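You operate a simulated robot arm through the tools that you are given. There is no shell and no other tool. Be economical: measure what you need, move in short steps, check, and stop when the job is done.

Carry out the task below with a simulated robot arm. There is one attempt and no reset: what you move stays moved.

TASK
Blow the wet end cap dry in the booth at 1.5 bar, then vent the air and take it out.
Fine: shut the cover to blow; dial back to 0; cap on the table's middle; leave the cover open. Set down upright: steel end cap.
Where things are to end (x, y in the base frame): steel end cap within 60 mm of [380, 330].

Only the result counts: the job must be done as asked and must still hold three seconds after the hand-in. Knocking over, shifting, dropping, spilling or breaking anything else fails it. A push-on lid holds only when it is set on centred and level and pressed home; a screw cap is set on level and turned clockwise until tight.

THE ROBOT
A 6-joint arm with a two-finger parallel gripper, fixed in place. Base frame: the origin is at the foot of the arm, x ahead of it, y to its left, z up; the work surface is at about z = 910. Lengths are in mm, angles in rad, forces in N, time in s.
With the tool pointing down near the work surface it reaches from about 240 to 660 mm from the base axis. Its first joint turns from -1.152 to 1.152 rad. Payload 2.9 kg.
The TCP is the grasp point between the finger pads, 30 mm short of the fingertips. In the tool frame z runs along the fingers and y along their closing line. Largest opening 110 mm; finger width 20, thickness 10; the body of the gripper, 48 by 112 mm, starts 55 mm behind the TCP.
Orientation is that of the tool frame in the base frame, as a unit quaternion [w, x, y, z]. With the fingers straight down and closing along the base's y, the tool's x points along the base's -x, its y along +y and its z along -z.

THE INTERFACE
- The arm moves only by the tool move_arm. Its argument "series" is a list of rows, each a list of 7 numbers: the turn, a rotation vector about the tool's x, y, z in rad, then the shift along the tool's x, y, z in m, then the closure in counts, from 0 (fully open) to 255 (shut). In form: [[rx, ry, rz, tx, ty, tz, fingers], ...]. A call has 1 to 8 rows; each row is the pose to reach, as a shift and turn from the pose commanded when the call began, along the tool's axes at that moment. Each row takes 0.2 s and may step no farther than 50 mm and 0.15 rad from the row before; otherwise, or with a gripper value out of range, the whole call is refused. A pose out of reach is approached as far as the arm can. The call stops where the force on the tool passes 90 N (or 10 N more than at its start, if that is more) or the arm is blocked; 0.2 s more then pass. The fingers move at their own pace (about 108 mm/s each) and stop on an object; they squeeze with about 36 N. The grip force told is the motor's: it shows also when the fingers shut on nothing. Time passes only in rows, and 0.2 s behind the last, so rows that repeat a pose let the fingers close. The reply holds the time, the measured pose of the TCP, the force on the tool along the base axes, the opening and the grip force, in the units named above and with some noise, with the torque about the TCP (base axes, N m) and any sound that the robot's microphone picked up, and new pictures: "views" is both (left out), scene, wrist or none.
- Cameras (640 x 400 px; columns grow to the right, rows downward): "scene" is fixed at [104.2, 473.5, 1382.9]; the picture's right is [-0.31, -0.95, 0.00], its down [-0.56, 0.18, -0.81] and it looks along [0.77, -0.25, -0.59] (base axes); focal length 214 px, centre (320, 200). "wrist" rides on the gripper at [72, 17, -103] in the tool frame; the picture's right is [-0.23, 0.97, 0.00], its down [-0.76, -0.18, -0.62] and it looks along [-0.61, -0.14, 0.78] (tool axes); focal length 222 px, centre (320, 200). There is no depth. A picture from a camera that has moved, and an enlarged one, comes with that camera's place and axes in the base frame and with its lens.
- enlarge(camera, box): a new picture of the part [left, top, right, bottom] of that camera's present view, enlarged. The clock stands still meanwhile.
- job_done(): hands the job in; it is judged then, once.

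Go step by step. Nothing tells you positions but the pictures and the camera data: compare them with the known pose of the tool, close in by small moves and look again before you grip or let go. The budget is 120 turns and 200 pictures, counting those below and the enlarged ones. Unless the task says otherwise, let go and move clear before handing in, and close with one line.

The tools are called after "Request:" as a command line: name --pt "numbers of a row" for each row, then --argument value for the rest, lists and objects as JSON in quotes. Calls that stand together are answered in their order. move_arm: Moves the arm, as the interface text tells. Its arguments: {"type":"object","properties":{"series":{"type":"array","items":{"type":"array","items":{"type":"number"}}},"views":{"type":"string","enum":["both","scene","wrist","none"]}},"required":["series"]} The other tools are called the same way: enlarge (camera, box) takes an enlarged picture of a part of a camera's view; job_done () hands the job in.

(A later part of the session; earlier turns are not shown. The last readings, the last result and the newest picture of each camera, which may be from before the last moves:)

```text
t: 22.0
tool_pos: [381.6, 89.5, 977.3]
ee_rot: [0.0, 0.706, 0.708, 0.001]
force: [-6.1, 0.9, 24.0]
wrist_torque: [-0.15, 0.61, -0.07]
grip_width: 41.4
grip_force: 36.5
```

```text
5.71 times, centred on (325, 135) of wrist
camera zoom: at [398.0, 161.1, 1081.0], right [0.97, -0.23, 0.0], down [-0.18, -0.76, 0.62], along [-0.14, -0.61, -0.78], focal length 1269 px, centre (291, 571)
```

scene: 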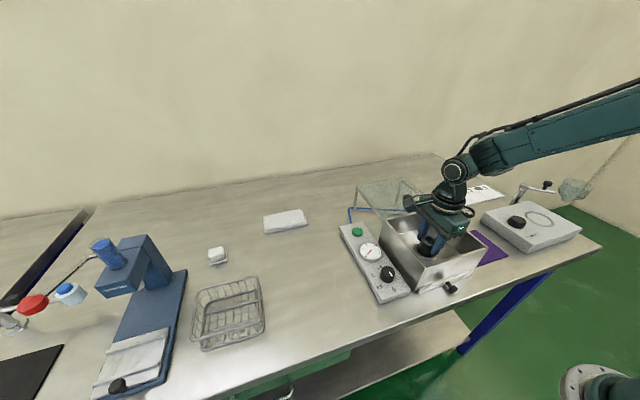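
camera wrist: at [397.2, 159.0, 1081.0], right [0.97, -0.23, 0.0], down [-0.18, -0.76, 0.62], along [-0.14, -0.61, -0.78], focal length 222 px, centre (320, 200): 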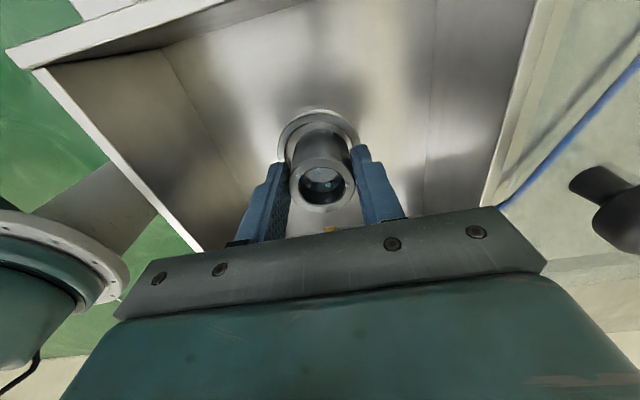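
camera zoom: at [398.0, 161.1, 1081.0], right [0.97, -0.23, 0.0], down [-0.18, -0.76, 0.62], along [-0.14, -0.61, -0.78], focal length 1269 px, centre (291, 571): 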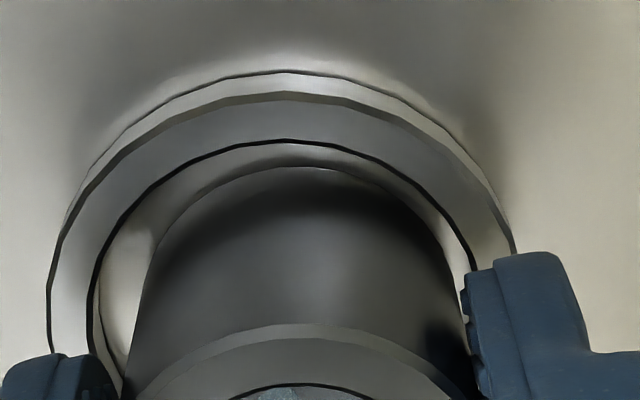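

The cap is inside the ring with a gap all round. I release and lift straight out.

Request:
move_arm --pt "0 0 0 0 0 -0.0005 140" --pt "0 0 0 0 0 -0.0005 125" --pt "0 0 0 0 0 -0.0005 125" --pt "0 0 0 0 0 -0.03 125" --pt "0 0 0 0 0 -0.07 125" --pt "0 0 0 0 0 -0.115 125" --pt "0 0 0 0 0 -0.115 125" --views "both"

Request:
enlarge --camera "wrist" --box '[210, 50, 410, 190]'

Request:
enlarge --camera "scene" --box '[380, 170, 500, 290]'

```text
t: 23.6
tool_pos: [379.6, 87.4, 1093.0]
ee_rot: [0.0, 0.707, 0.707, 0.0]
force: [-0.7, 0.3, -1.0]
wrist_torque: [-0.02, -0.01, -0.02]
grip_width: 55.9
grip_force: 0.0
camera wrist: at [397.2, 160.2, 1196.5], right [0.97, -0.23, 0.0], down [-0.18, -0.76, 0.62], along [-0.14, -0.61, -0.78], focal length 222 px, centre (320, 200)
```

scene: 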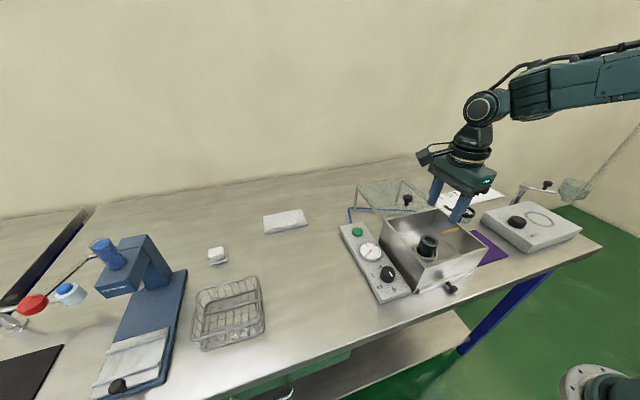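
wrist: 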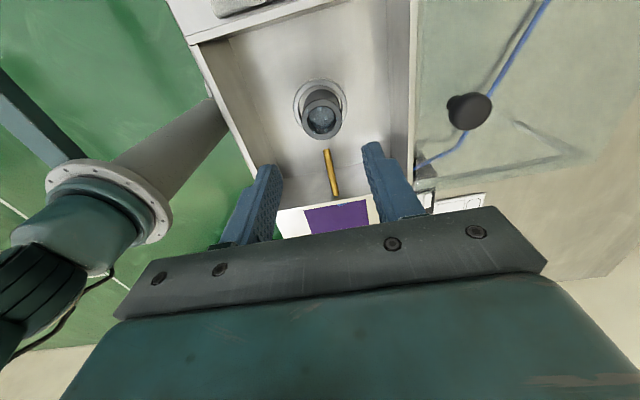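

```text
2.86 times, centred on (310, 120) of wrist
camera zoom: at [397.2, 160.2, 1196.5], right [0.97, -0.23, 0.0], down [-0.18, -0.76, 0.62], along [-0.14, -0.61, -0.78], focal length 635 px, centre (349, 429)
```

zoom: 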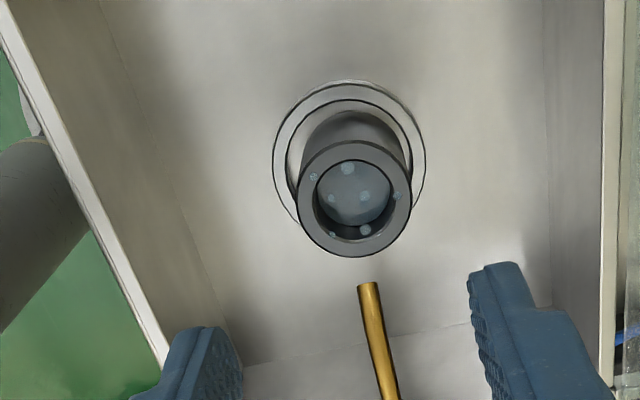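

```text
3.33 times, centred on (440, 230) of scene
camera zoom: at [104.2, 473.5, 1382.9], right [-0.31, -0.95, 0.0], down [-0.56, 0.18, -0.81], along [0.77, -0.25, -0.59], focal length 715 px, centre (-80, 100)
```

zoom: 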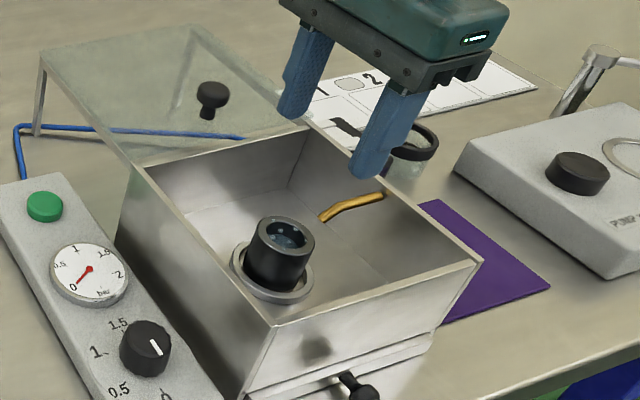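

The cap is seated. Next the cover: its knob stands on top of the glass and the glass rides on side rails with rear legs, so it should slide toward −x. I'll measure the knob.

Request:
enlarge --camera "wrist" --box '[400, 20, 600, 200]'

Request:
enlarge --camera "scene" --box '[345, 170, 445, 240]'

```text
2.22 times, centred on (500, 110) of wrist
camera zoom: at [397.2, 160.2, 1196.5], right [0.97, -0.23, 0.0], down [-0.18, -0.76, 0.62], along [-0.14, -0.61, -0.78], focal length 494 px, centre (-80, 400)
```

zoom: 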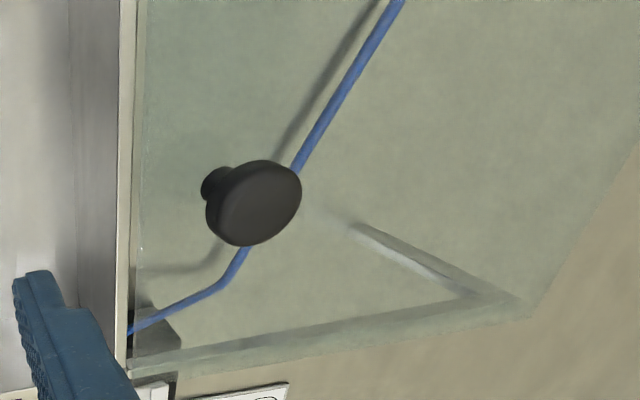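

```text
5.71 times, centred on (395, 205) of scene
camera zoom: at [104.2, 473.5, 1382.9], right [-0.31, -0.95, 0.0], down [-0.56, 0.18, -0.81], along [0.77, -0.25, -0.59], focal length 1226 px, centre (-109, 171)
```

zoom: 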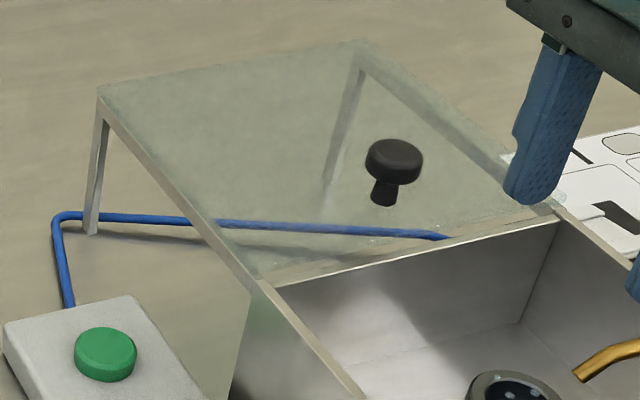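

Knob head ≈ (494, 84, z ≈ 1025), about 30 mm across. I move above it for a check.

Request:
move_arm --pt "0 0 0 -0.001 0.038 0 107" --pt "0 0 0 -0.003 0.076 0 107" --pt "0 0 0 -0.004 0.1135 0 107" --pt "0 0 0 -0.004 0.1135 0 107" --views "wrist"

Request:
enlarge --camera "wrist" --box '[240, 70, 420, 210]'

Request:
enlarge --camera "scene" --box '[345, 150, 445, 240]'

```text
t: 24.6
tool_pos: [496.6, 84.7, 1092.0]
ee_rot: [0.0, 0.706, 0.708, 0.0]
force: [-0.8, 0.5, 0.2]
wrist_torque: [-0.03, -0.04, 0.01]
grip_width: 63.7
grip_force: 0.1
camera wrist: at [513.4, 156.6, 1195.9], right [0.97, -0.23, 0.0], down [-0.18, -0.76, 0.62], along [-0.14, -0.61, -0.78], focal length 222 px, centre (320, 200)
```

wrist: 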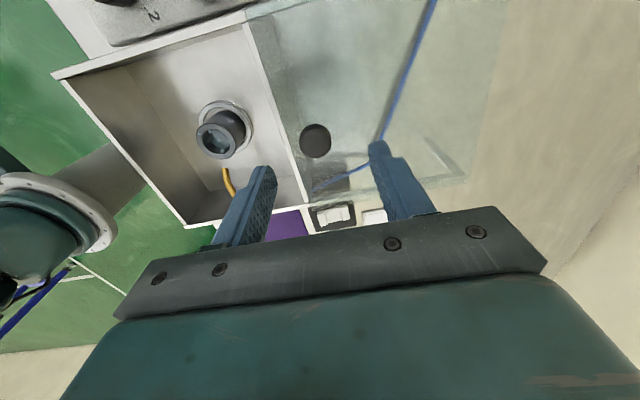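

```text
2.86 times, centred on (330, 140) of wrist
camera zoom: at [513.4, 156.6, 1195.9], right [0.97, -0.23, 0.0], down [-0.18, -0.76, 0.62], along [-0.14, -0.61, -0.78], focal length 635 px, centre (291, 371)
```

zoom: 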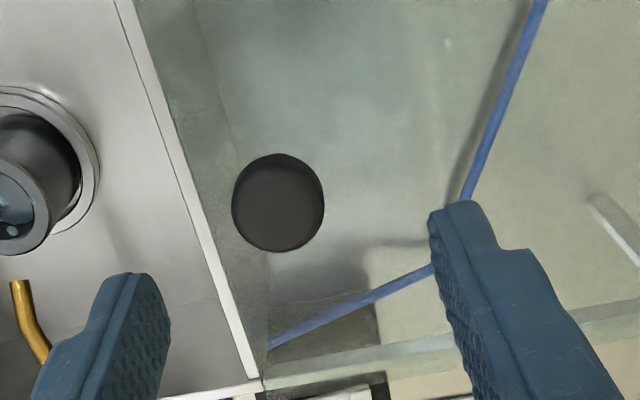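

```text
4.44 times, centred on (395, 195) of scene
camera zoom: at [104.2, 473.5, 1382.9], right [-0.31, -0.95, 0.0], down [-0.56, 0.18, -0.81], along [0.77, -0.25, -0.59], focal length 953 px, centre (-13, 222)
```

zoom: 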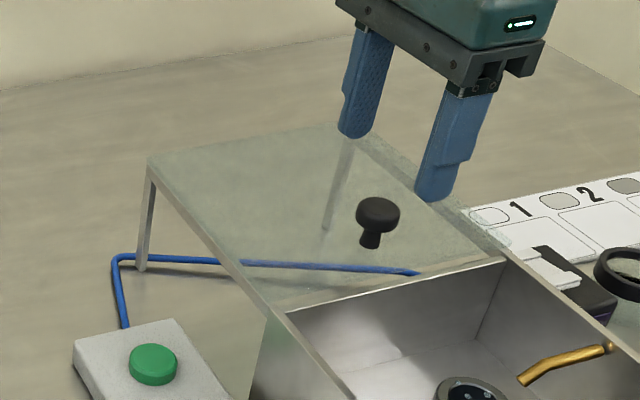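

Knob head now fixes at (494, 85, 1029). I descend around it and grip.

Request:
move_arm --pt "0 0 0 0 0 0.02 107" --pt "0 0 0 0 0 0.04 107" --pt "0 0 0 0 0 0.05 107" --pt "0 0 0 0 0 0.05 107" --views "wrist"

Request:
enlarge --camera "scene" --box '[360, 150, 440, 220]'

```text
t: 25.6
tool_pos: [494.5, 83.4, 1041.1]
ee_rot: [0.0, 0.707, 0.708, 0.0]
force: [0.1, 0.1, 0.4]
wrist_torque: [0.02, -0.04, -0.01]
grip_width: 63.7
grip_force: 0.0
camera wrist: at [512.2, 156.5, 1144.3], right [0.97, -0.23, 0.0], down [-0.18, -0.76, 0.62], along [-0.14, -0.61, -0.78], focal length 222 px, centre (320, 200)
```

wrist: 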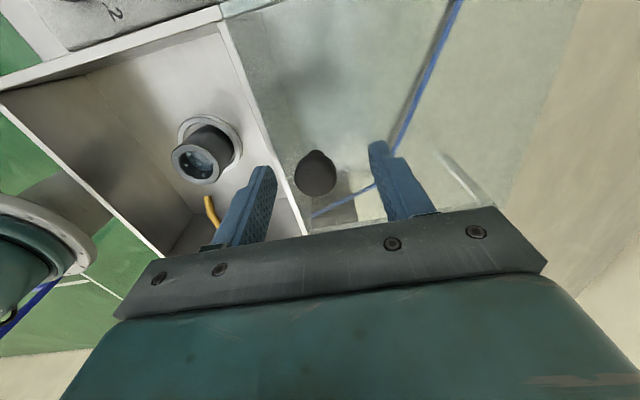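

```text
5.71 times, centred on (400, 185) of scene
camera zoom: at [104.2, 473.5, 1382.9], right [-0.31, -0.95, 0.0], down [-0.56, 0.18, -0.81], along [0.77, -0.25, -0.59], focal length 1226 px, centre (-137, 286)
```

zoom: 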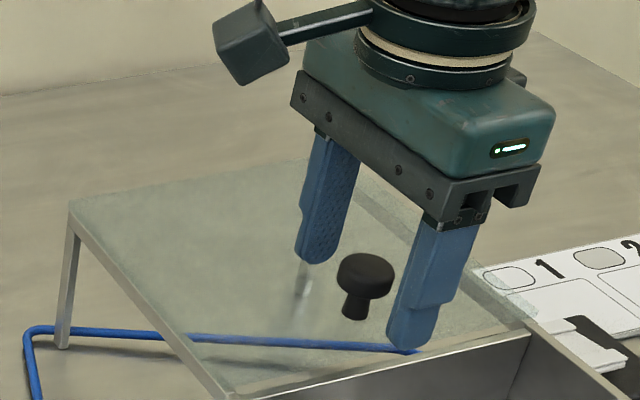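

Centred. I go 4 mm lower and close on the knob.

Request:
move_arm --pt "0 0 0 0.001 0 0.004 107" --pt "0 0 0 0.001 0 0.004 160" --pt "0 0 0 0.001 0 0.004 255" --pt "0 0 0 0.001 0 0.004 255" --pt "0 0 0 0.001 0 0.004 255" --views "none"

```text
t: 26.8
tool_pos: [493.0, 84.5, 1035.3]
ee_rot: [-0.002, 0.707, 0.707, -0.002]
force: [-21.9, 0.6, 2.9]
wrist_torque: [0.06, 0.23, 0.01]
grip_width: 25.2
grip_force: 45.2
```

Gripped at 25 mm. I start sliding the cover toward −x and watch the force.

Request:
move_arm --pt "0 0 0 0 -0.01 0 255" --pt "0 0 0 0 -0.02 0 255" --pt "0 0 0 0 -0.03 0 255" --views "scene"

```text
t: 27.6
tool_pos: [465.6, 86.0, 1036.2]
ee_rot: [0.0, 0.707, 0.707, 0.0]
force: [0.4, -7.8, -12.8]
wrist_torque: [0.26, -0.14, -0.04]
grip_width: 25.0
grip_force: 44.5
```

scene: 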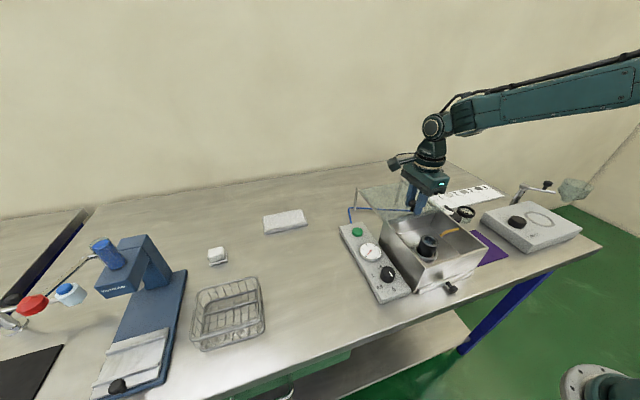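

Request:
enlarge --camera "scene" --box '[350, 160, 470, 260]'

```text
4.00 times, centred on (410, 210) of scene
camera zoom: at [104.4, 473.3, 1383.0], right [-0.31, -0.95, 0.0], down [-0.56, 0.18, -0.81], along [0.77, -0.25, -0.59], focal length 858 px, centre (-40, 160)
```

zoom: 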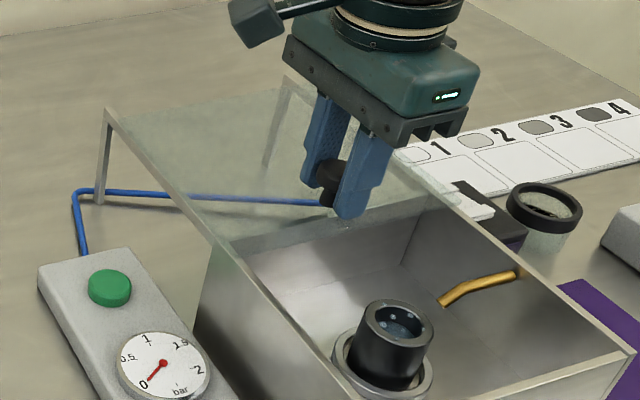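

The cover slides well. I continue, 1 mm lower, most of the way.

Request:
move_arm --pt "0 0 0 0 -0.015 0.001 255" --pt "0 0 0 0 -0.03 0.001 255" --pt "0 0 0 0 -0.045 0.001 255" --pt "0 0 0 0 -0.06 0.001 255" --pt "0 0 0 0 -0.075 0.001 255" --pt "0 0 0 0 -0.09 0.001 255" --pt "0 0 0 0 -0.105 0.001 255" --views "scene"

Request:
enlarge --camera "scene" --box '[370, 180, 500, 300]'

```text
t: 29.2
tool_pos: [360.8, 84.9, 1036.5]
ee_rot: [0.001, 0.708, 0.706, -0.001]
force: [0.6, -27.3, 10.0]
wrist_torque: [-0.17, 0.08, 0.07]
grip_width: 25.4
grip_force: 45.0
```

scene: 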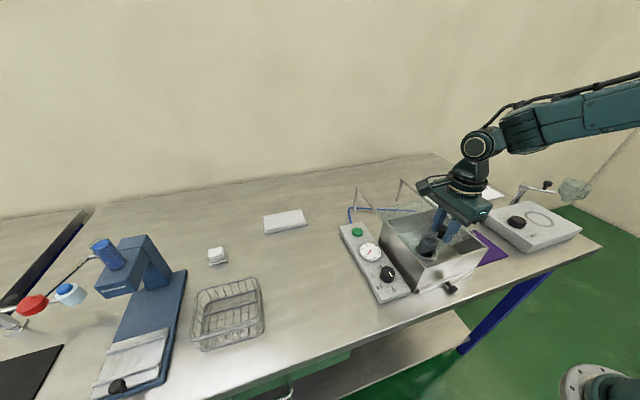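

```text
3.33 times, centred on (435, 240) of scene
camera zoom: at [104.1, 472.7, 1383.2], right [-0.31, -0.95, 0.0], down [-0.56, 0.18, -0.81], along [0.77, -0.25, -0.59], focal length 715 px, centre (-63, 67)
```

zoom: 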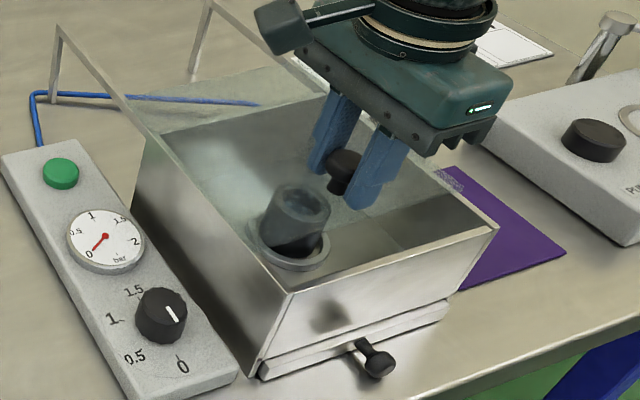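

Almost shut. I ease 2 mm to −y (side load of 27 N) and finish the stroke in small steps.

Request:
move_arm --pt "0 0 0 -0.002 -0.005 0 255" --pt "0 0 0 -0.002 -0.012 0 255" --pt "0 0 0 -0.002 -0.019 0 255" --pt "0 0 0 -0.002 -0.024 0 255" --views "scene"

Request:
enlarge --camera "scene" --box '[370, 180, 500, 300]'

```text
t: 30.2
tool_pos: [336.9, 84.3, 1036.4]
ee_rot: [0.0, 0.706, 0.709, 0.002]
force: [-0.2, 5.7, 12.6]
wrist_torque: [0.48, 0.1, 0.18]
grip_width: 25.2
grip_force: 44.7
```

scene: 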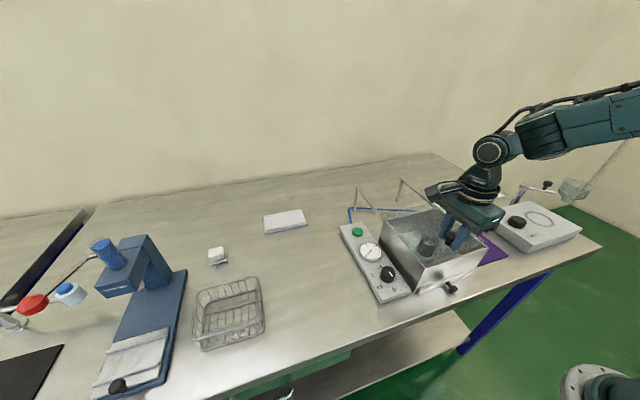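

```text
3.33 times, centred on (435, 240) of scene
camera zoom: at [104.0, 473.6, 1382.9], right [-0.31, -0.95, 0.0], down [-0.56, 0.18, -0.81], along [0.77, -0.25, -0.59], focal length 715 px, centre (-63, 67)
```

zoom: 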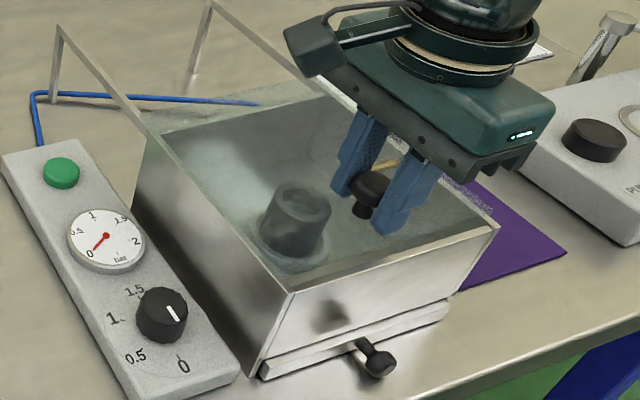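

Request:
move_arm --pt "0 0 0 0 -0.003 0 255" --pt "0 0 0 0 -0.006 0 255" --pt "0 0 0 0 -0.008 0 255" --views "none"

Request:
enlarge --camera "scene" --box '[400, 220, 500, 300]'

```text
t: 31.0
tool_pos: [328.2, 84.8, 1036.7]
ee_rot: [-0.001, 0.707, 0.707, 0.001]
force: [2.2, 11.6, 7.2]
wrist_torque: [1.06, -0.06, 0.09]
grip_width: 25.0
grip_force: 45.3
```

```text
5.00 times, centred on (450, 260) of scene
camera zoom: at [104.1, 473.8, 1382.8], right [-0.31, -0.95, 0.0], down [-0.56, 0.18, -0.81], along [0.77, -0.25, -0.59], focal length 1072 px, centre (-330, -100)
```

zoom: 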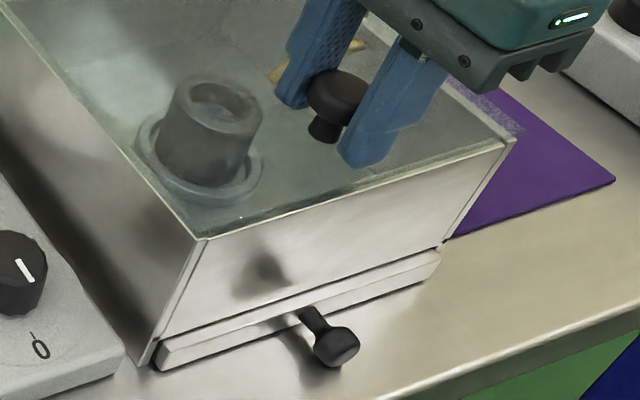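

Nearly at the front wall. A few more millimetres until it stops.

Request:
move_arm --pt "0 0 0 -0.001 -0.002 0 255" --pt "0 0 0 -0.001 -0.004 0 255" --pt "0 0 0 -0.001 -0.005 0 255" --pt "0 0 0 -0.001 -0.005 0 255" --views "none"

Request:
enlarge --camera "scene" --box '[400, 220, 500, 300]'

```text
t: 32.0
tool_pos: [325.2, 86.0, 1036.7]
ee_rot: [0.0, 0.706, 0.708, 0.004]
force: [19.5, 27.1, -7.2]
wrist_torque: [0.02, -0.19, 0.09]
grip_width: 25.2
grip_force: 45.0
```

```text
5.00 times, centred on (450, 260) of scene
camera zoom: at [104.8, 474.3, 1382.5], right [-0.31, -0.95, 0.0], down [-0.56, 0.18, -0.81], along [0.77, -0.25, -0.59], focal length 1072 px, centre (-330, -100)
```

zoom: 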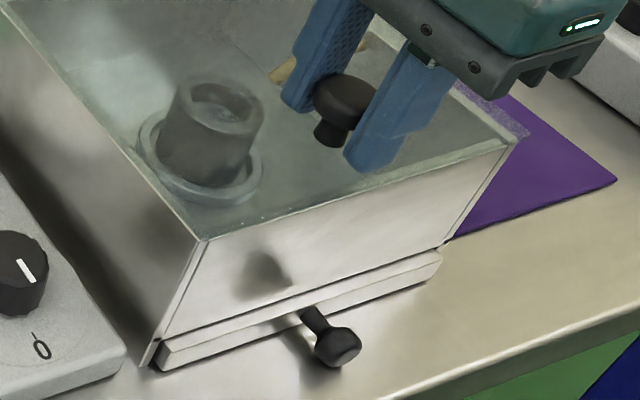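

The force rose at the stop and the glass is flush with the front wall: shut. I release and rise.

Request:
move_arm --pt "0 0 0 0.002 0.001 0 150" --pt "0 0 0 0.002 0.001 0 107" --pt "0 0 0 0.002 0.001 0 107" --pt "0 0 0 0.002 0.001 -0.03 107" --pt "0 0 0 0.002 0.001 -0.07 107" --views "scene"

Request:
enlarge --camera "scene" --box '[340, 190, 500, 310]'

```text
t: 33.2
tool_pos: [320.7, 84.6, 1105.0]
ee_rot: [0.001, 0.707, 0.707, 0.0]
force: [-0.1, -1.0, -0.1]
wrist_torque: [0.0, -0.02, 0.03]
grip_width: 63.7
grip_force: 0.0
```

scene: 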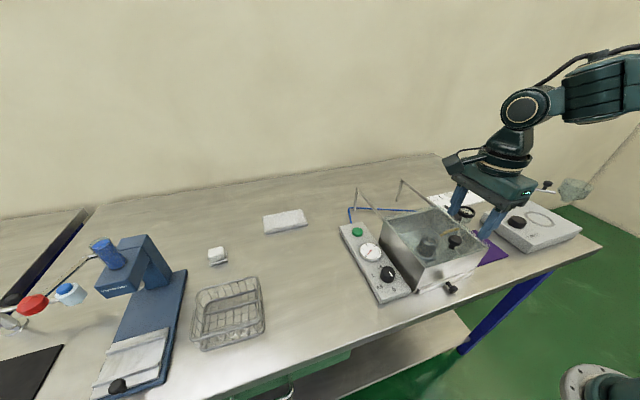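

```text
3.33 times, centred on (420, 250) of scene
camera zoom: at [104.2, 473.5, 1382.9], right [-0.31, -0.95, 0.0], down [-0.56, 0.18, -0.81], along [0.77, -0.25, -0.59], focal length 715 px, centre (-13, 33)
```

zoom: 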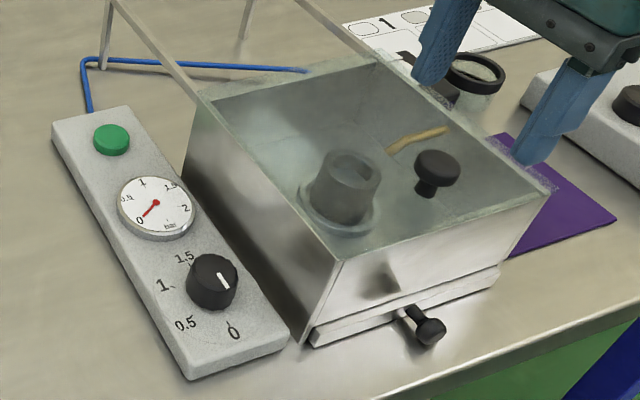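

Cover shut. Now I go to the dial (centre (344.5, 228), top z ≈ 955), winding the wrist back so I have room for a 180° clockwise turn.

Request:
move_arm --pt "0 0 -0.14 0.02 0.003 0 107" --pt "0 0 -0.28 0.04 0.006 0 107" --pt "0 0 -0.42 0.06 0.009 0 107" --pt "0 0 -0.56 0.08 0.012 0 107" --pt "0 0 -0.7 0.1 0.015 0 107" --pt "0 0 -0.84 0.12 0.018 0 107" --pt "0 0 -0.98 0.14 0.021 0 107" --pt "0 0 -1.1 0.144 0.0215 0 107" --views "none"

Request:
move_arm --pt "0 0 -0.14 0 0 0 107" --pt "0 0 -0.28 0 0 0 107" --pt "0 0 -0.42 0 0 0 107" --pt "0 0 -0.56 0 0 0 107" --pt "0 0 -0.7 0 0 0 107" --pt "0 0 -0.84 0 0 0 107" --pt "0 0 -0.98 0 0 0 107" --pt "0 0 -1.1 0 0 0 107" --views "none"

Request:
move_arm --pt "0 0 -0.14 0 0 0 107" --pt "0 0 -0.28 0 0 0 107" --pt "0 0 -0.42 0 0 0 107" --pt "0 0 -0.56 0 0 0 107" --pt "0 0 -0.7 0 0 0 107" --pt "0 0 -0.84 0 0 0 107" --pt "0 0 -0.94 0 0 0 107" --pt "0 0 -0.94 0 0 0 107" --views "both"

```text
t: 35.0
tool_pos: [345.0, 230.6, 1105.5]
ee_rot: [0.0, 0.233, 0.972, 0.0]
force: [0.2, 0.7, 0.0]
wrist_torque: [-0.01, -0.02, 0.02]
grip_width: 63.9
grip_force: 0.0
```

```text
t: 36.8
tool_pos: [346.5, 228.7, 1106.9]
ee_rot: [0.001, -0.311, 0.95, 0.0]
force: [-0.2, 0.1, -0.1]
wrist_torque: [-0.02, 0.0, -0.01]
grip_width: 63.8
grip_force: 0.0
```

```text
t: 38.6
tool_pos: [345.6, 229.6, 1107.1]
ee_rot: [0.0, 0.708, -0.706, 0.0]
force: [0.6, 0.2, -0.1]
wrist_torque: [0.0, -0.02, 0.01]
grip_width: 63.8
grip_force: 0.1
camera wrist: at [328.3, 157.0, 1210.3], right [-0.97, 0.23, 0.0], down [0.18, 0.76, 0.62], along [0.14, 0.61, -0.78], focal length 222 px, centre (320, 200)
```

scene: 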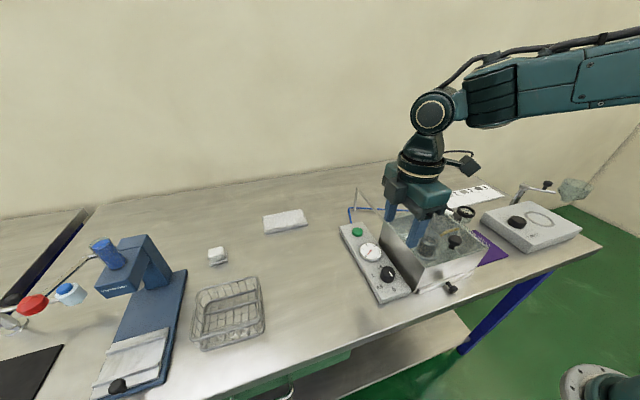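
wrist: 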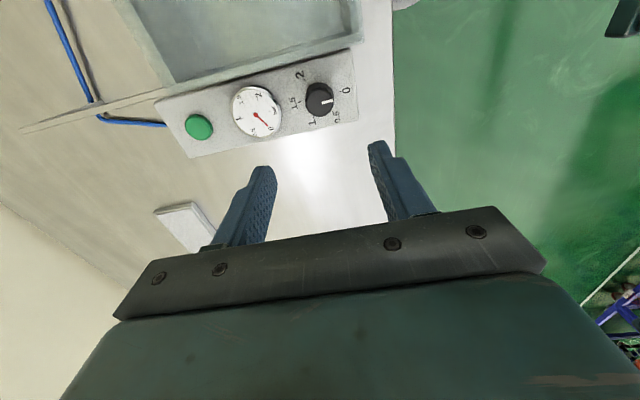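

Request:
enlarge --camera "wrist" --box '[280, 60, 370, 140]'

Request:
enlarge --camera "wrist" --box '[170, 70, 290, 160]'

```text
5.00 times, centred on (325, 100) of wrist
camera zoom: at [328.3, 157.0, 1210.3], right [-0.97, 0.23, 0.0], down [0.18, 0.76, 0.62], along [0.14, 0.61, -0.78], focal length 1111 px, centre (295, 700)
```

zoom: 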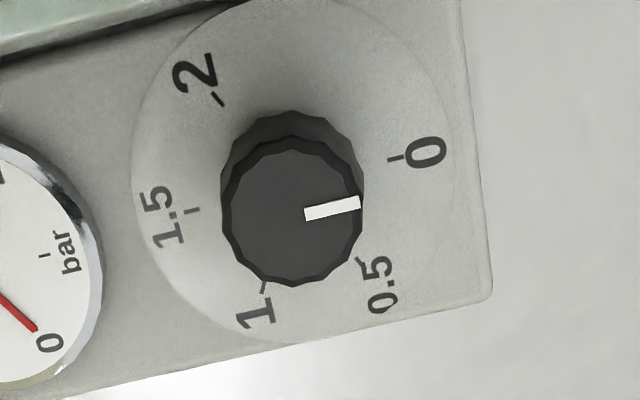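

```text
4.44 times, centred on (230, 115) of wrist
camera zoom: at [328.3, 157.0, 1210.3], right [-0.97, 0.23, 0.0], down [0.18, 0.76, 0.62], along [0.14, 0.61, -0.78], focal length 987 px, centre (720, 578)
```

zoom: 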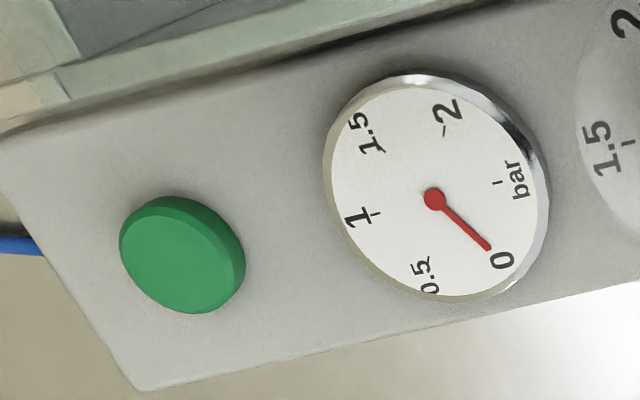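

Combining views: dial centre ≈ (344.5, 226.5), top ≈ 950. The button has no label and the gauge reads 0. I descend over the dial with a narrower opening to clear the gauge.

Request:
move_arm --pt "0 0 0 0.0015 0 0.035 144" --pt "0 0 0 0.0015 0 0.07 144" --pt "0 0 0 0.0015 0 0.1 144" --pt "0 0 0 0.0015 0 0.12 144" --pt "0 0 0 0.0015 0 0.12 144" --views "wrist"

Request:
enlarge --camera "wrist" --box '[240, 90, 400, 220]'

Request:
enlarge --camera "scene" --box '[340, 200, 440, 300]'

```text
t: 39.8
tool_pos: [344.5, 228.9, 987.0]
ee_rot: [0.0, -0.707, 0.707, 0.0]
force: [0.1, -0.4, -0.1]
wrist_torque: [-0.01, -0.02, 0.02]
grip_width: 48.0
grip_force: 0.0
camera wrist: at [327.2, 156.6, 1089.8], right [-0.97, 0.23, 0.0], down [0.18, 0.76, 0.62], along [0.14, 0.61, -0.78], focal length 222 px, centre (320, 200)
```

wrist: 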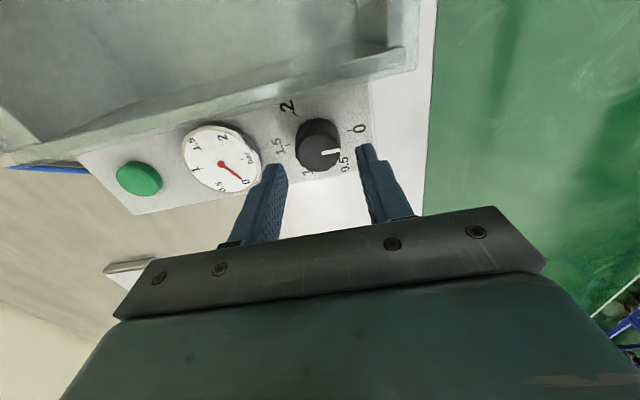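

```text
3.08 times, centred on (320, 155) of wrist
camera zoom: at [327.2, 156.6, 1089.8], right [-0.97, 0.23, 0.0], down [0.18, 0.76, 0.62], along [0.14, 0.61, -0.78], focal length 684 px, centre (320, 338)
```

zoom: 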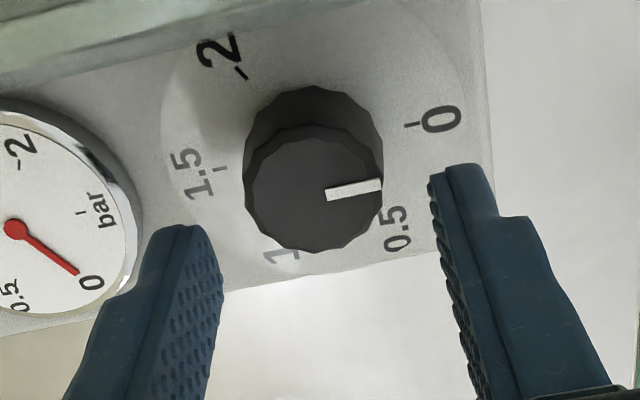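

```text
4.00 times, centred on (390, 250) of scene
camera zoom: at [104.2, 473.5, 1382.9], right [-0.31, -0.95, 0.0], down [-0.56, 0.18, -0.81], along [0.77, -0.25, -0.59], focal length 858 px, centre (40, 0)
```

zoom: 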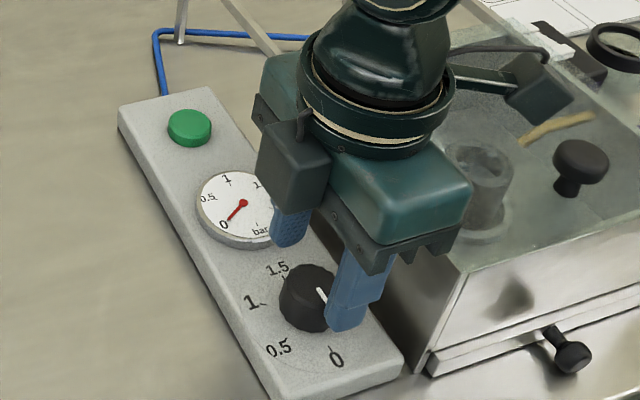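

Dial top ≈ 945 at (344.5, 226.4). I go down the rest, about 27 mm, and grip.

Request:
move_arm --pt "0 0 0 0.0015 0 0.015 144" --pt "0 0 0 0.0015 0 0.026 144" --pt "0 0 0 0.0015 0 0.026 144" --pt "0 0 0 0.0015 0 0.026 200" --pt "0 0 0 0.0015 0 0.026 255" --pt "0 0 0 0.0015 0 0.026 255" --views "wrist"

Request:
enlarge --camera "wrist" --box '[240, 90, 400, 220]'

```text
t: 41.2
tool_pos: [345.0, 226.3, 962.0]
ee_rot: [0.001, -0.706, 0.708, 0.0]
force: [9.2, 0.7, -7.4]
wrist_torque: [0.24, -0.41, 0.04]
grip_width: 32.4
grip_force: 45.3
camera wrist: at [327.6, 154.1, 1064.3], right [-0.97, 0.23, 0.0], down [0.18, 0.76, 0.62], along [0.14, 0.61, -0.78], focal length 222 px, centre (320, 200)
```

wrist: 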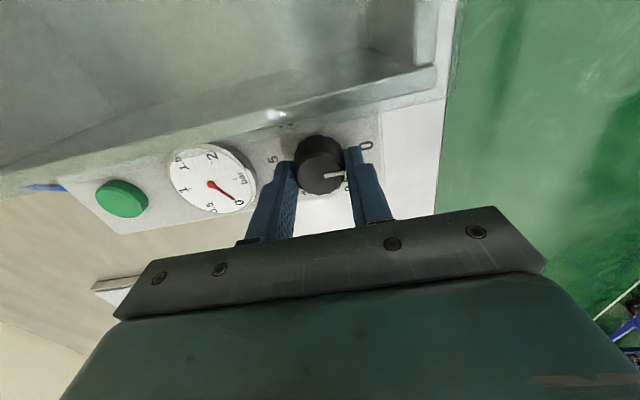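

```text
3.08 times, centred on (320, 155) of wrist
camera zoom: at [327.6, 154.1, 1064.3], right [-0.97, 0.23, 0.0], down [0.18, 0.76, 0.62], along [0.14, 0.61, -0.78], focal length 684 px, centre (320, 338)
```

zoom: 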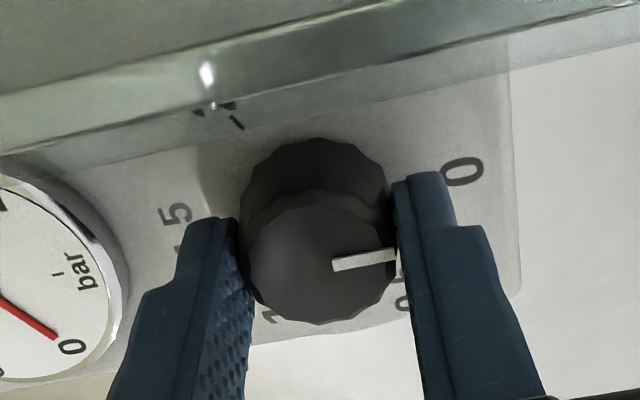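

Gripped (32.4 mm). I turn clockwise about 0.5 rad first to see how the pointer and gauge react.

Request:
move_arm --pt "0 0 0.13 0 0 0 255" --pt "0 0 0.26 0 0 0 255" --pt "0 0 0.39 0 0 0 255" --pt "0 0 0.5236 0 0 0 255" --views "both"

Request:
enlarge --camera "wrist" --box '[170, 90, 400, 260]'

Request:
enlarge --camera "scene" --box '[340, 210, 420, 290]'

```text
t: 42.2
tool_pos: [346.1, 227.5, 961.8]
ee_rot: [0.002, -0.499, 0.866, 0.001]
force: [9.4, 0.7, 3.5]
wrist_torque: [-0.56, -0.12, 0.0]
grip_width: 32.0
grip_force: 44.6
camera wrist: at [294.4, 172.2, 1064.3], right [-0.73, 0.69, 0.0], down [0.54, 0.57, 0.62], along [0.43, 0.45, -0.78], focal length 222 px, centre (320, 200)
```

scene: 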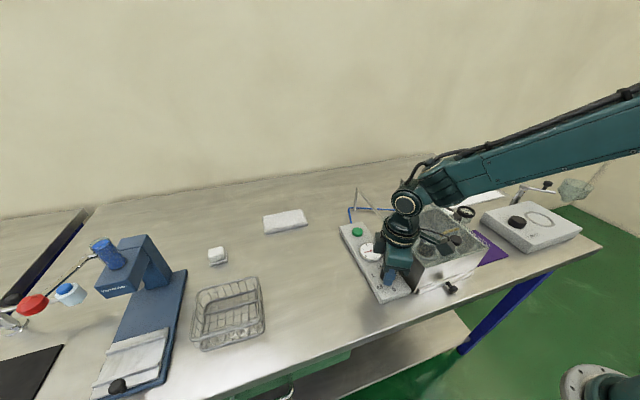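
wrist: 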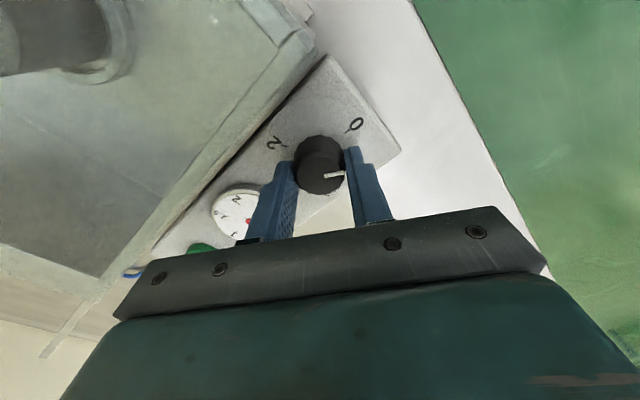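

```text
2.35 times, centred on (285, 175) of wrist
camera zoom: at [294.4, 172.2, 1064.3], right [-0.73, 0.69, 0.0], down [0.54, 0.57, 0.62], along [0.43, 0.45, -0.78], focal length 523 px, centre (402, 259)
```

zoom: 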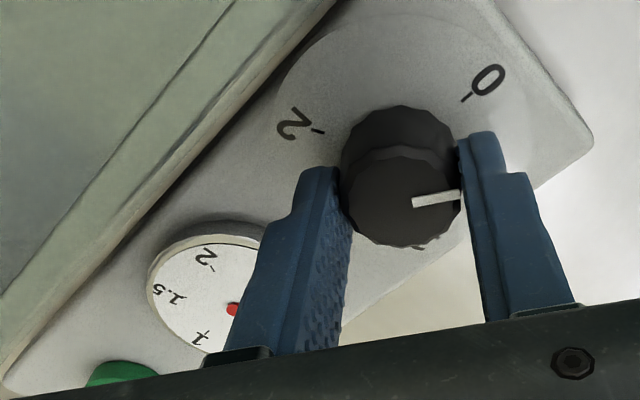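

```text
5.00 times, centred on (380, 250) of scene
camera zoom: at [104.4, 473.5, 1382.9], right [-0.31, -0.95, 0.0], down [-0.56, 0.18, -0.81], along [0.77, -0.25, -0.59], focal length 1072 px, centre (20, -50)
```

zoom: 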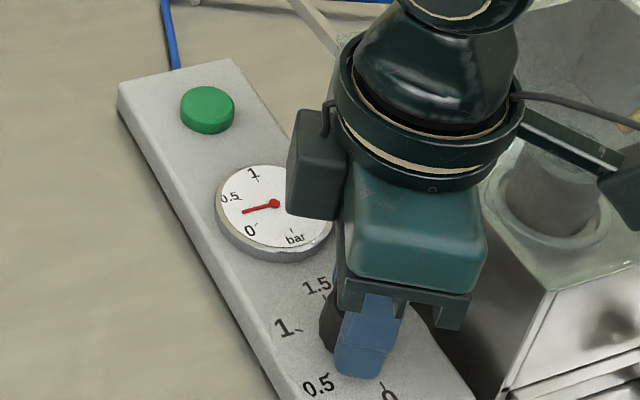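

The knob follows and the gauge reads about 0.25 bar at 30°. I continue to 180°.

Request:
move_arm --pt "0 0 0.145 0 0 0 255" --pt "0 0 0.29 0 0 0 255" --pt "0 0 0.435 0 0 0 255" --pt "0 0 0.58 0 0 0 255" --pt "0 0 0.725 0 0 0 255" --pt "0 0 0.87 0 0 0 255" --pt "0 0 1.015 0 0 0 255" --pt "0 0 1.16 0 0 0 255" --views "none"

Request:
move_arm --pt "0 0 0.145 0 0 0 255" --pt "0 0 0.29 0 0 0 255" --pt "0 0 0.435 0 0 0 255" --pt "0 0 0.58 0 0 0 255" --pt "0 0 0.725 0 0 0 255" --pt "0 0 0.87 0 0 0 255" --pt "0 0 1.015 0 0 0 255" --pt "0 0 1.16 0 0 0 255" --views "both"

Request:
enlarge --camera "wrist" --box '[170, 90, 430, 260]'

Request:
enlarge --camera "scene" --box '[340, 210, 420, 290]'

```text
t: 44.0
tool_pos: [346.6, 225.4, 960.0]
ee_rot: [0.001, 0.059, 0.998, 0.0]
force: [14.7, -11.9, 16.6]
wrist_torque: [-0.3, 0.51, 0.03]
grip_width: 32.4
grip_force: 44.9
```

```text
t: 45.8
tool_pos: [345.5, 223.1, 961.7]
ee_rot: [0.003, 0.597, 0.802, -0.002]
force: [5.2, -28.0, 31.0]
wrist_torque: [-0.73, -0.05, 0.01]
grip_width: 32.2
grip_force: 44.7
camera wrist: at [340.7, 298.8, 1063.9], right [1.0, 0.06, 0.0], down [0.05, -0.78, 0.63], along [0.04, -0.63, -0.78], focal length 222 px, centre (320, 200)
```

scene: 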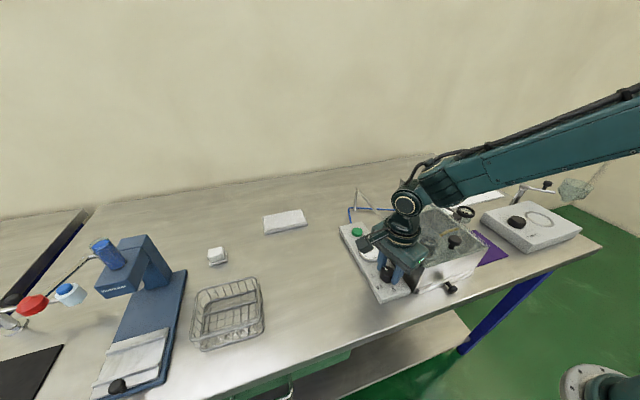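
wrist: 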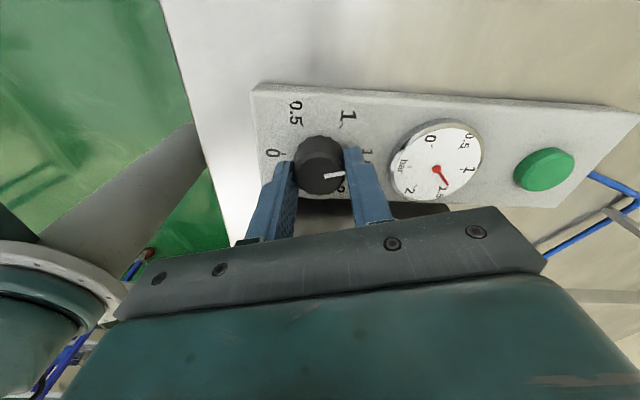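

```text
2.35 times, centred on (300, 175) of wrist
camera zoom: at [340.7, 298.8, 1063.9], right [1.0, 0.06, 0.0], down [0.05, -0.78, 0.63], along [0.04, -0.63, -0.78], focal length 523 px, centre (367, 259)
```

zoom: 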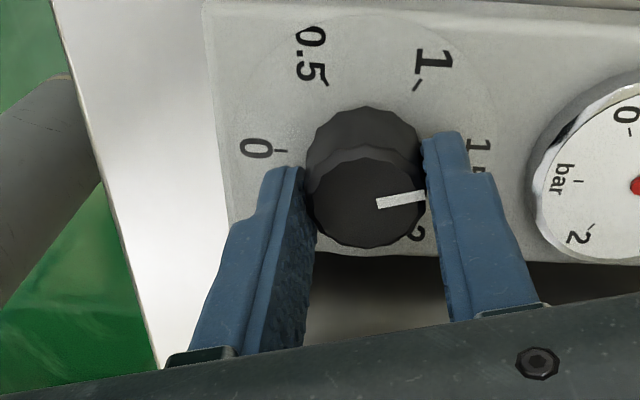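

```text
5.00 times, centred on (380, 250) of scene
camera zoom: at [104.0, 472.6, 1383.3], right [-0.31, -0.95, 0.0], down [-0.56, 0.18, -0.81], along [0.77, -0.25, -0.59], focal length 1072 px, centre (20, -50)
```

zoom: 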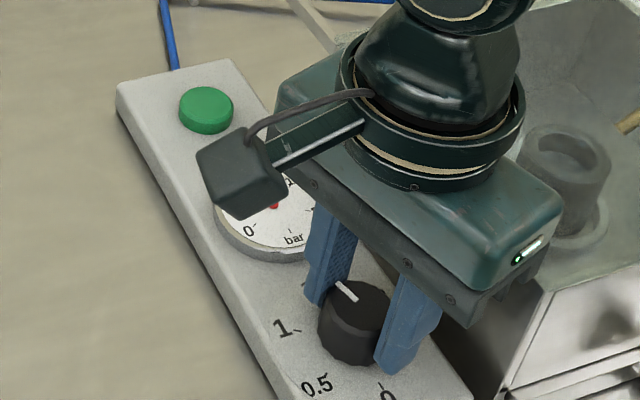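

Gauge at about 1.35 and climbing with the dial. I relieve the side load slightly and turn the remaining 17°.

Request:
move_arm --pt "0 0 0.1 -0.0019 -0.0006 -0.001 255" --pt "0 0 0.2 -0.0019 -0.0006 -0.001 255" --pt "0 0 0.298 -0.0019 -0.0006 -0.001 255" --pt "0 0 0.298 -0.0019 -0.0006 -0.001 255" --views "both"

Request:
enlarge --camera "wrist" --box '[240, 60, 500, 230]'

Request:
enlarge --camera "wrist" --box '[380, 100, 500, 210]'

```text
t: 46.8
tool_pos: [343.8, 223.7, 961.4]
ee_rot: [-0.001, 0.707, 0.707, 0.0]
force: [0.7, -8.7, 6.6]
wrist_torque: [-1.28, -0.28, 0.02]
grip_width: 32.3
grip_force: 45.0
camera wrist: at [362.0, 296.4, 1064.1], right [0.97, -0.23, 0.0], down [-0.18, -0.76, 0.62], along [-0.14, -0.61, -0.78], focal length 222 px, centre (320, 200)
```

scene: 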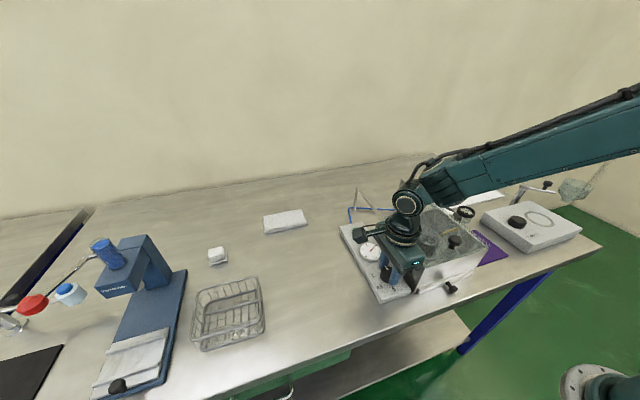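
wrist: 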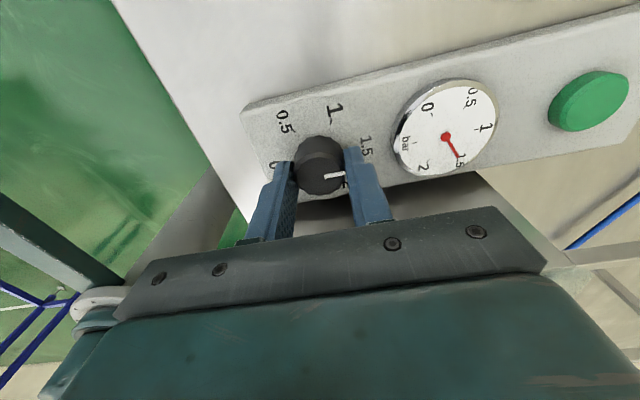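

```text
2.35 times, centred on (370, 145) of wrist
camera zoom: at [362.0, 296.4, 1064.1], right [0.97, -0.23, 0.0], down [-0.18, -0.76, 0.62], along [-0.14, -0.61, -0.78], focal length 523 px, centre (202, 329)
```

zoom: 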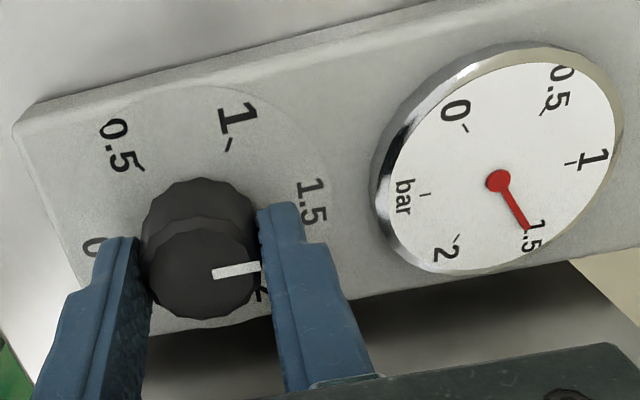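

```text
3.64 times, centred on (440, 155) of wrist
camera zoom: at [362.0, 296.4, 1064.1], right [0.97, -0.23, 0.0], down [-0.18, -0.76, 0.62], along [-0.14, -0.61, -0.78], focal length 808 px, centre (-116, 364)
```

zoom: 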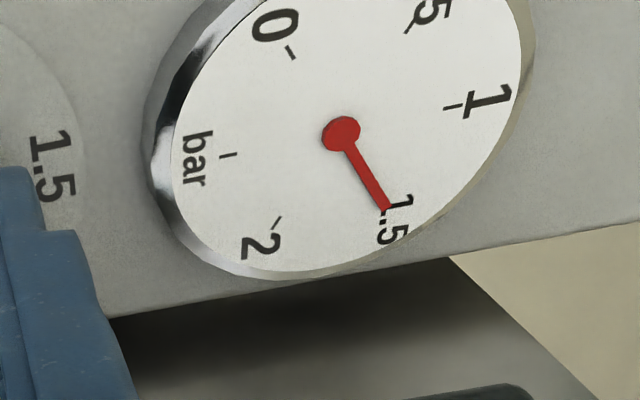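

Gauge shows 1.5 bar. No sound yet, so the green button must trigger the blow. I release the dial, rise, and go over the button at about (501, 226).

Request:
move_arm --pt "0 0 0 0 0 0 180" --pt "0 0 0 0 0 0 144" --pt "0 0 0 0 0 0 144" --pt "0 0 0 0 0 -0.025 144" --pt "0 0 0 0 0 -0.06 144" --pt "0 0 0 0 0.045 -0.075 200" --pt "0 0 0 0 0.09 -0.075 255" --pt "0 0 0 0.001 0.13 -0.075 255" --views "both"

Request:
enlarge --camera "wrist" --box '[180, 40, 440, 220]'

Request:
enlarge --camera "scene" --box '[340, 190, 430, 290]'

```text
t: 48.6
tool_pos: [475.5, 226.4, 1035.0]
ee_rot: [0.0, 0.707, 0.707, 0.001]
force: [-0.1, 1.2, 0.1]
wrist_torque: [-0.01, 0.01, 0.01]
grip_width: 0.3
grip_force: 36.2
camera wrist: at [492.1, 297.8, 1139.1], right [0.97, -0.23, 0.0], down [-0.18, -0.76, 0.62], along [-0.14, -0.61, -0.78], focal length 222 px, centre (320, 200)
```

scene: 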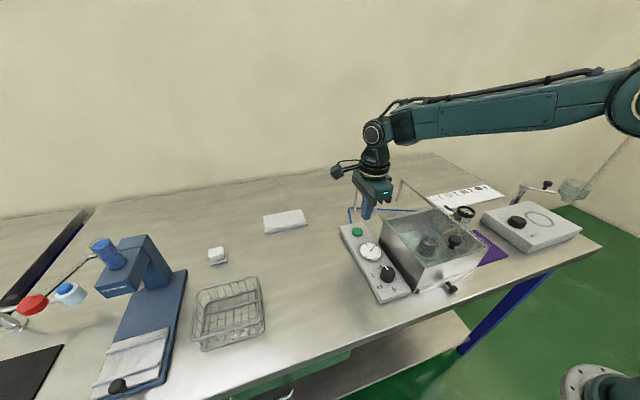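
wrist: 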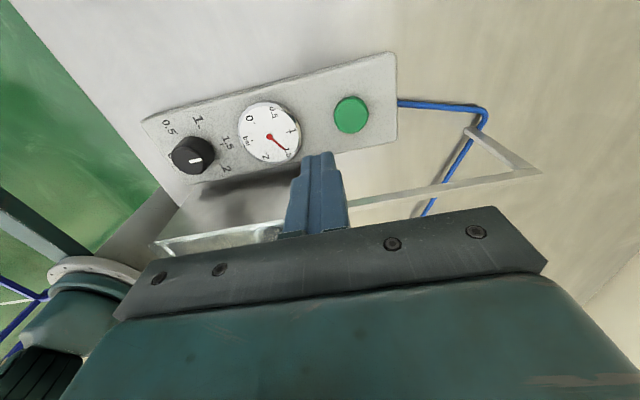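

```text
2.22 times, centred on (310, 130) of wrist
camera zoom: at [492.1, 297.8, 1139.1], right [0.97, -0.23, 0.0], down [-0.18, -0.76, 0.62], along [-0.14, -0.61, -0.78], focal length 494 px, centre (342, 356)
```

zoom: 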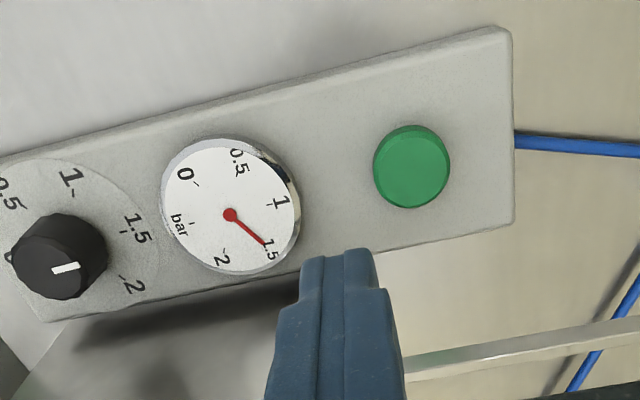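

```text
4.00 times, centred on (385, 240) of scene
camera zoom: at [104.1, 473.5, 1382.9], right [-0.31, -0.95, 0.0], down [-0.56, 0.18, -0.81], along [0.77, -0.25, -0.59], focal length 858 px, centre (60, 40)
```

zoom: 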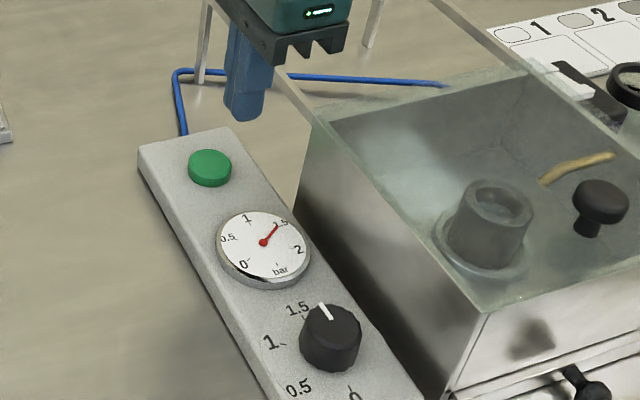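

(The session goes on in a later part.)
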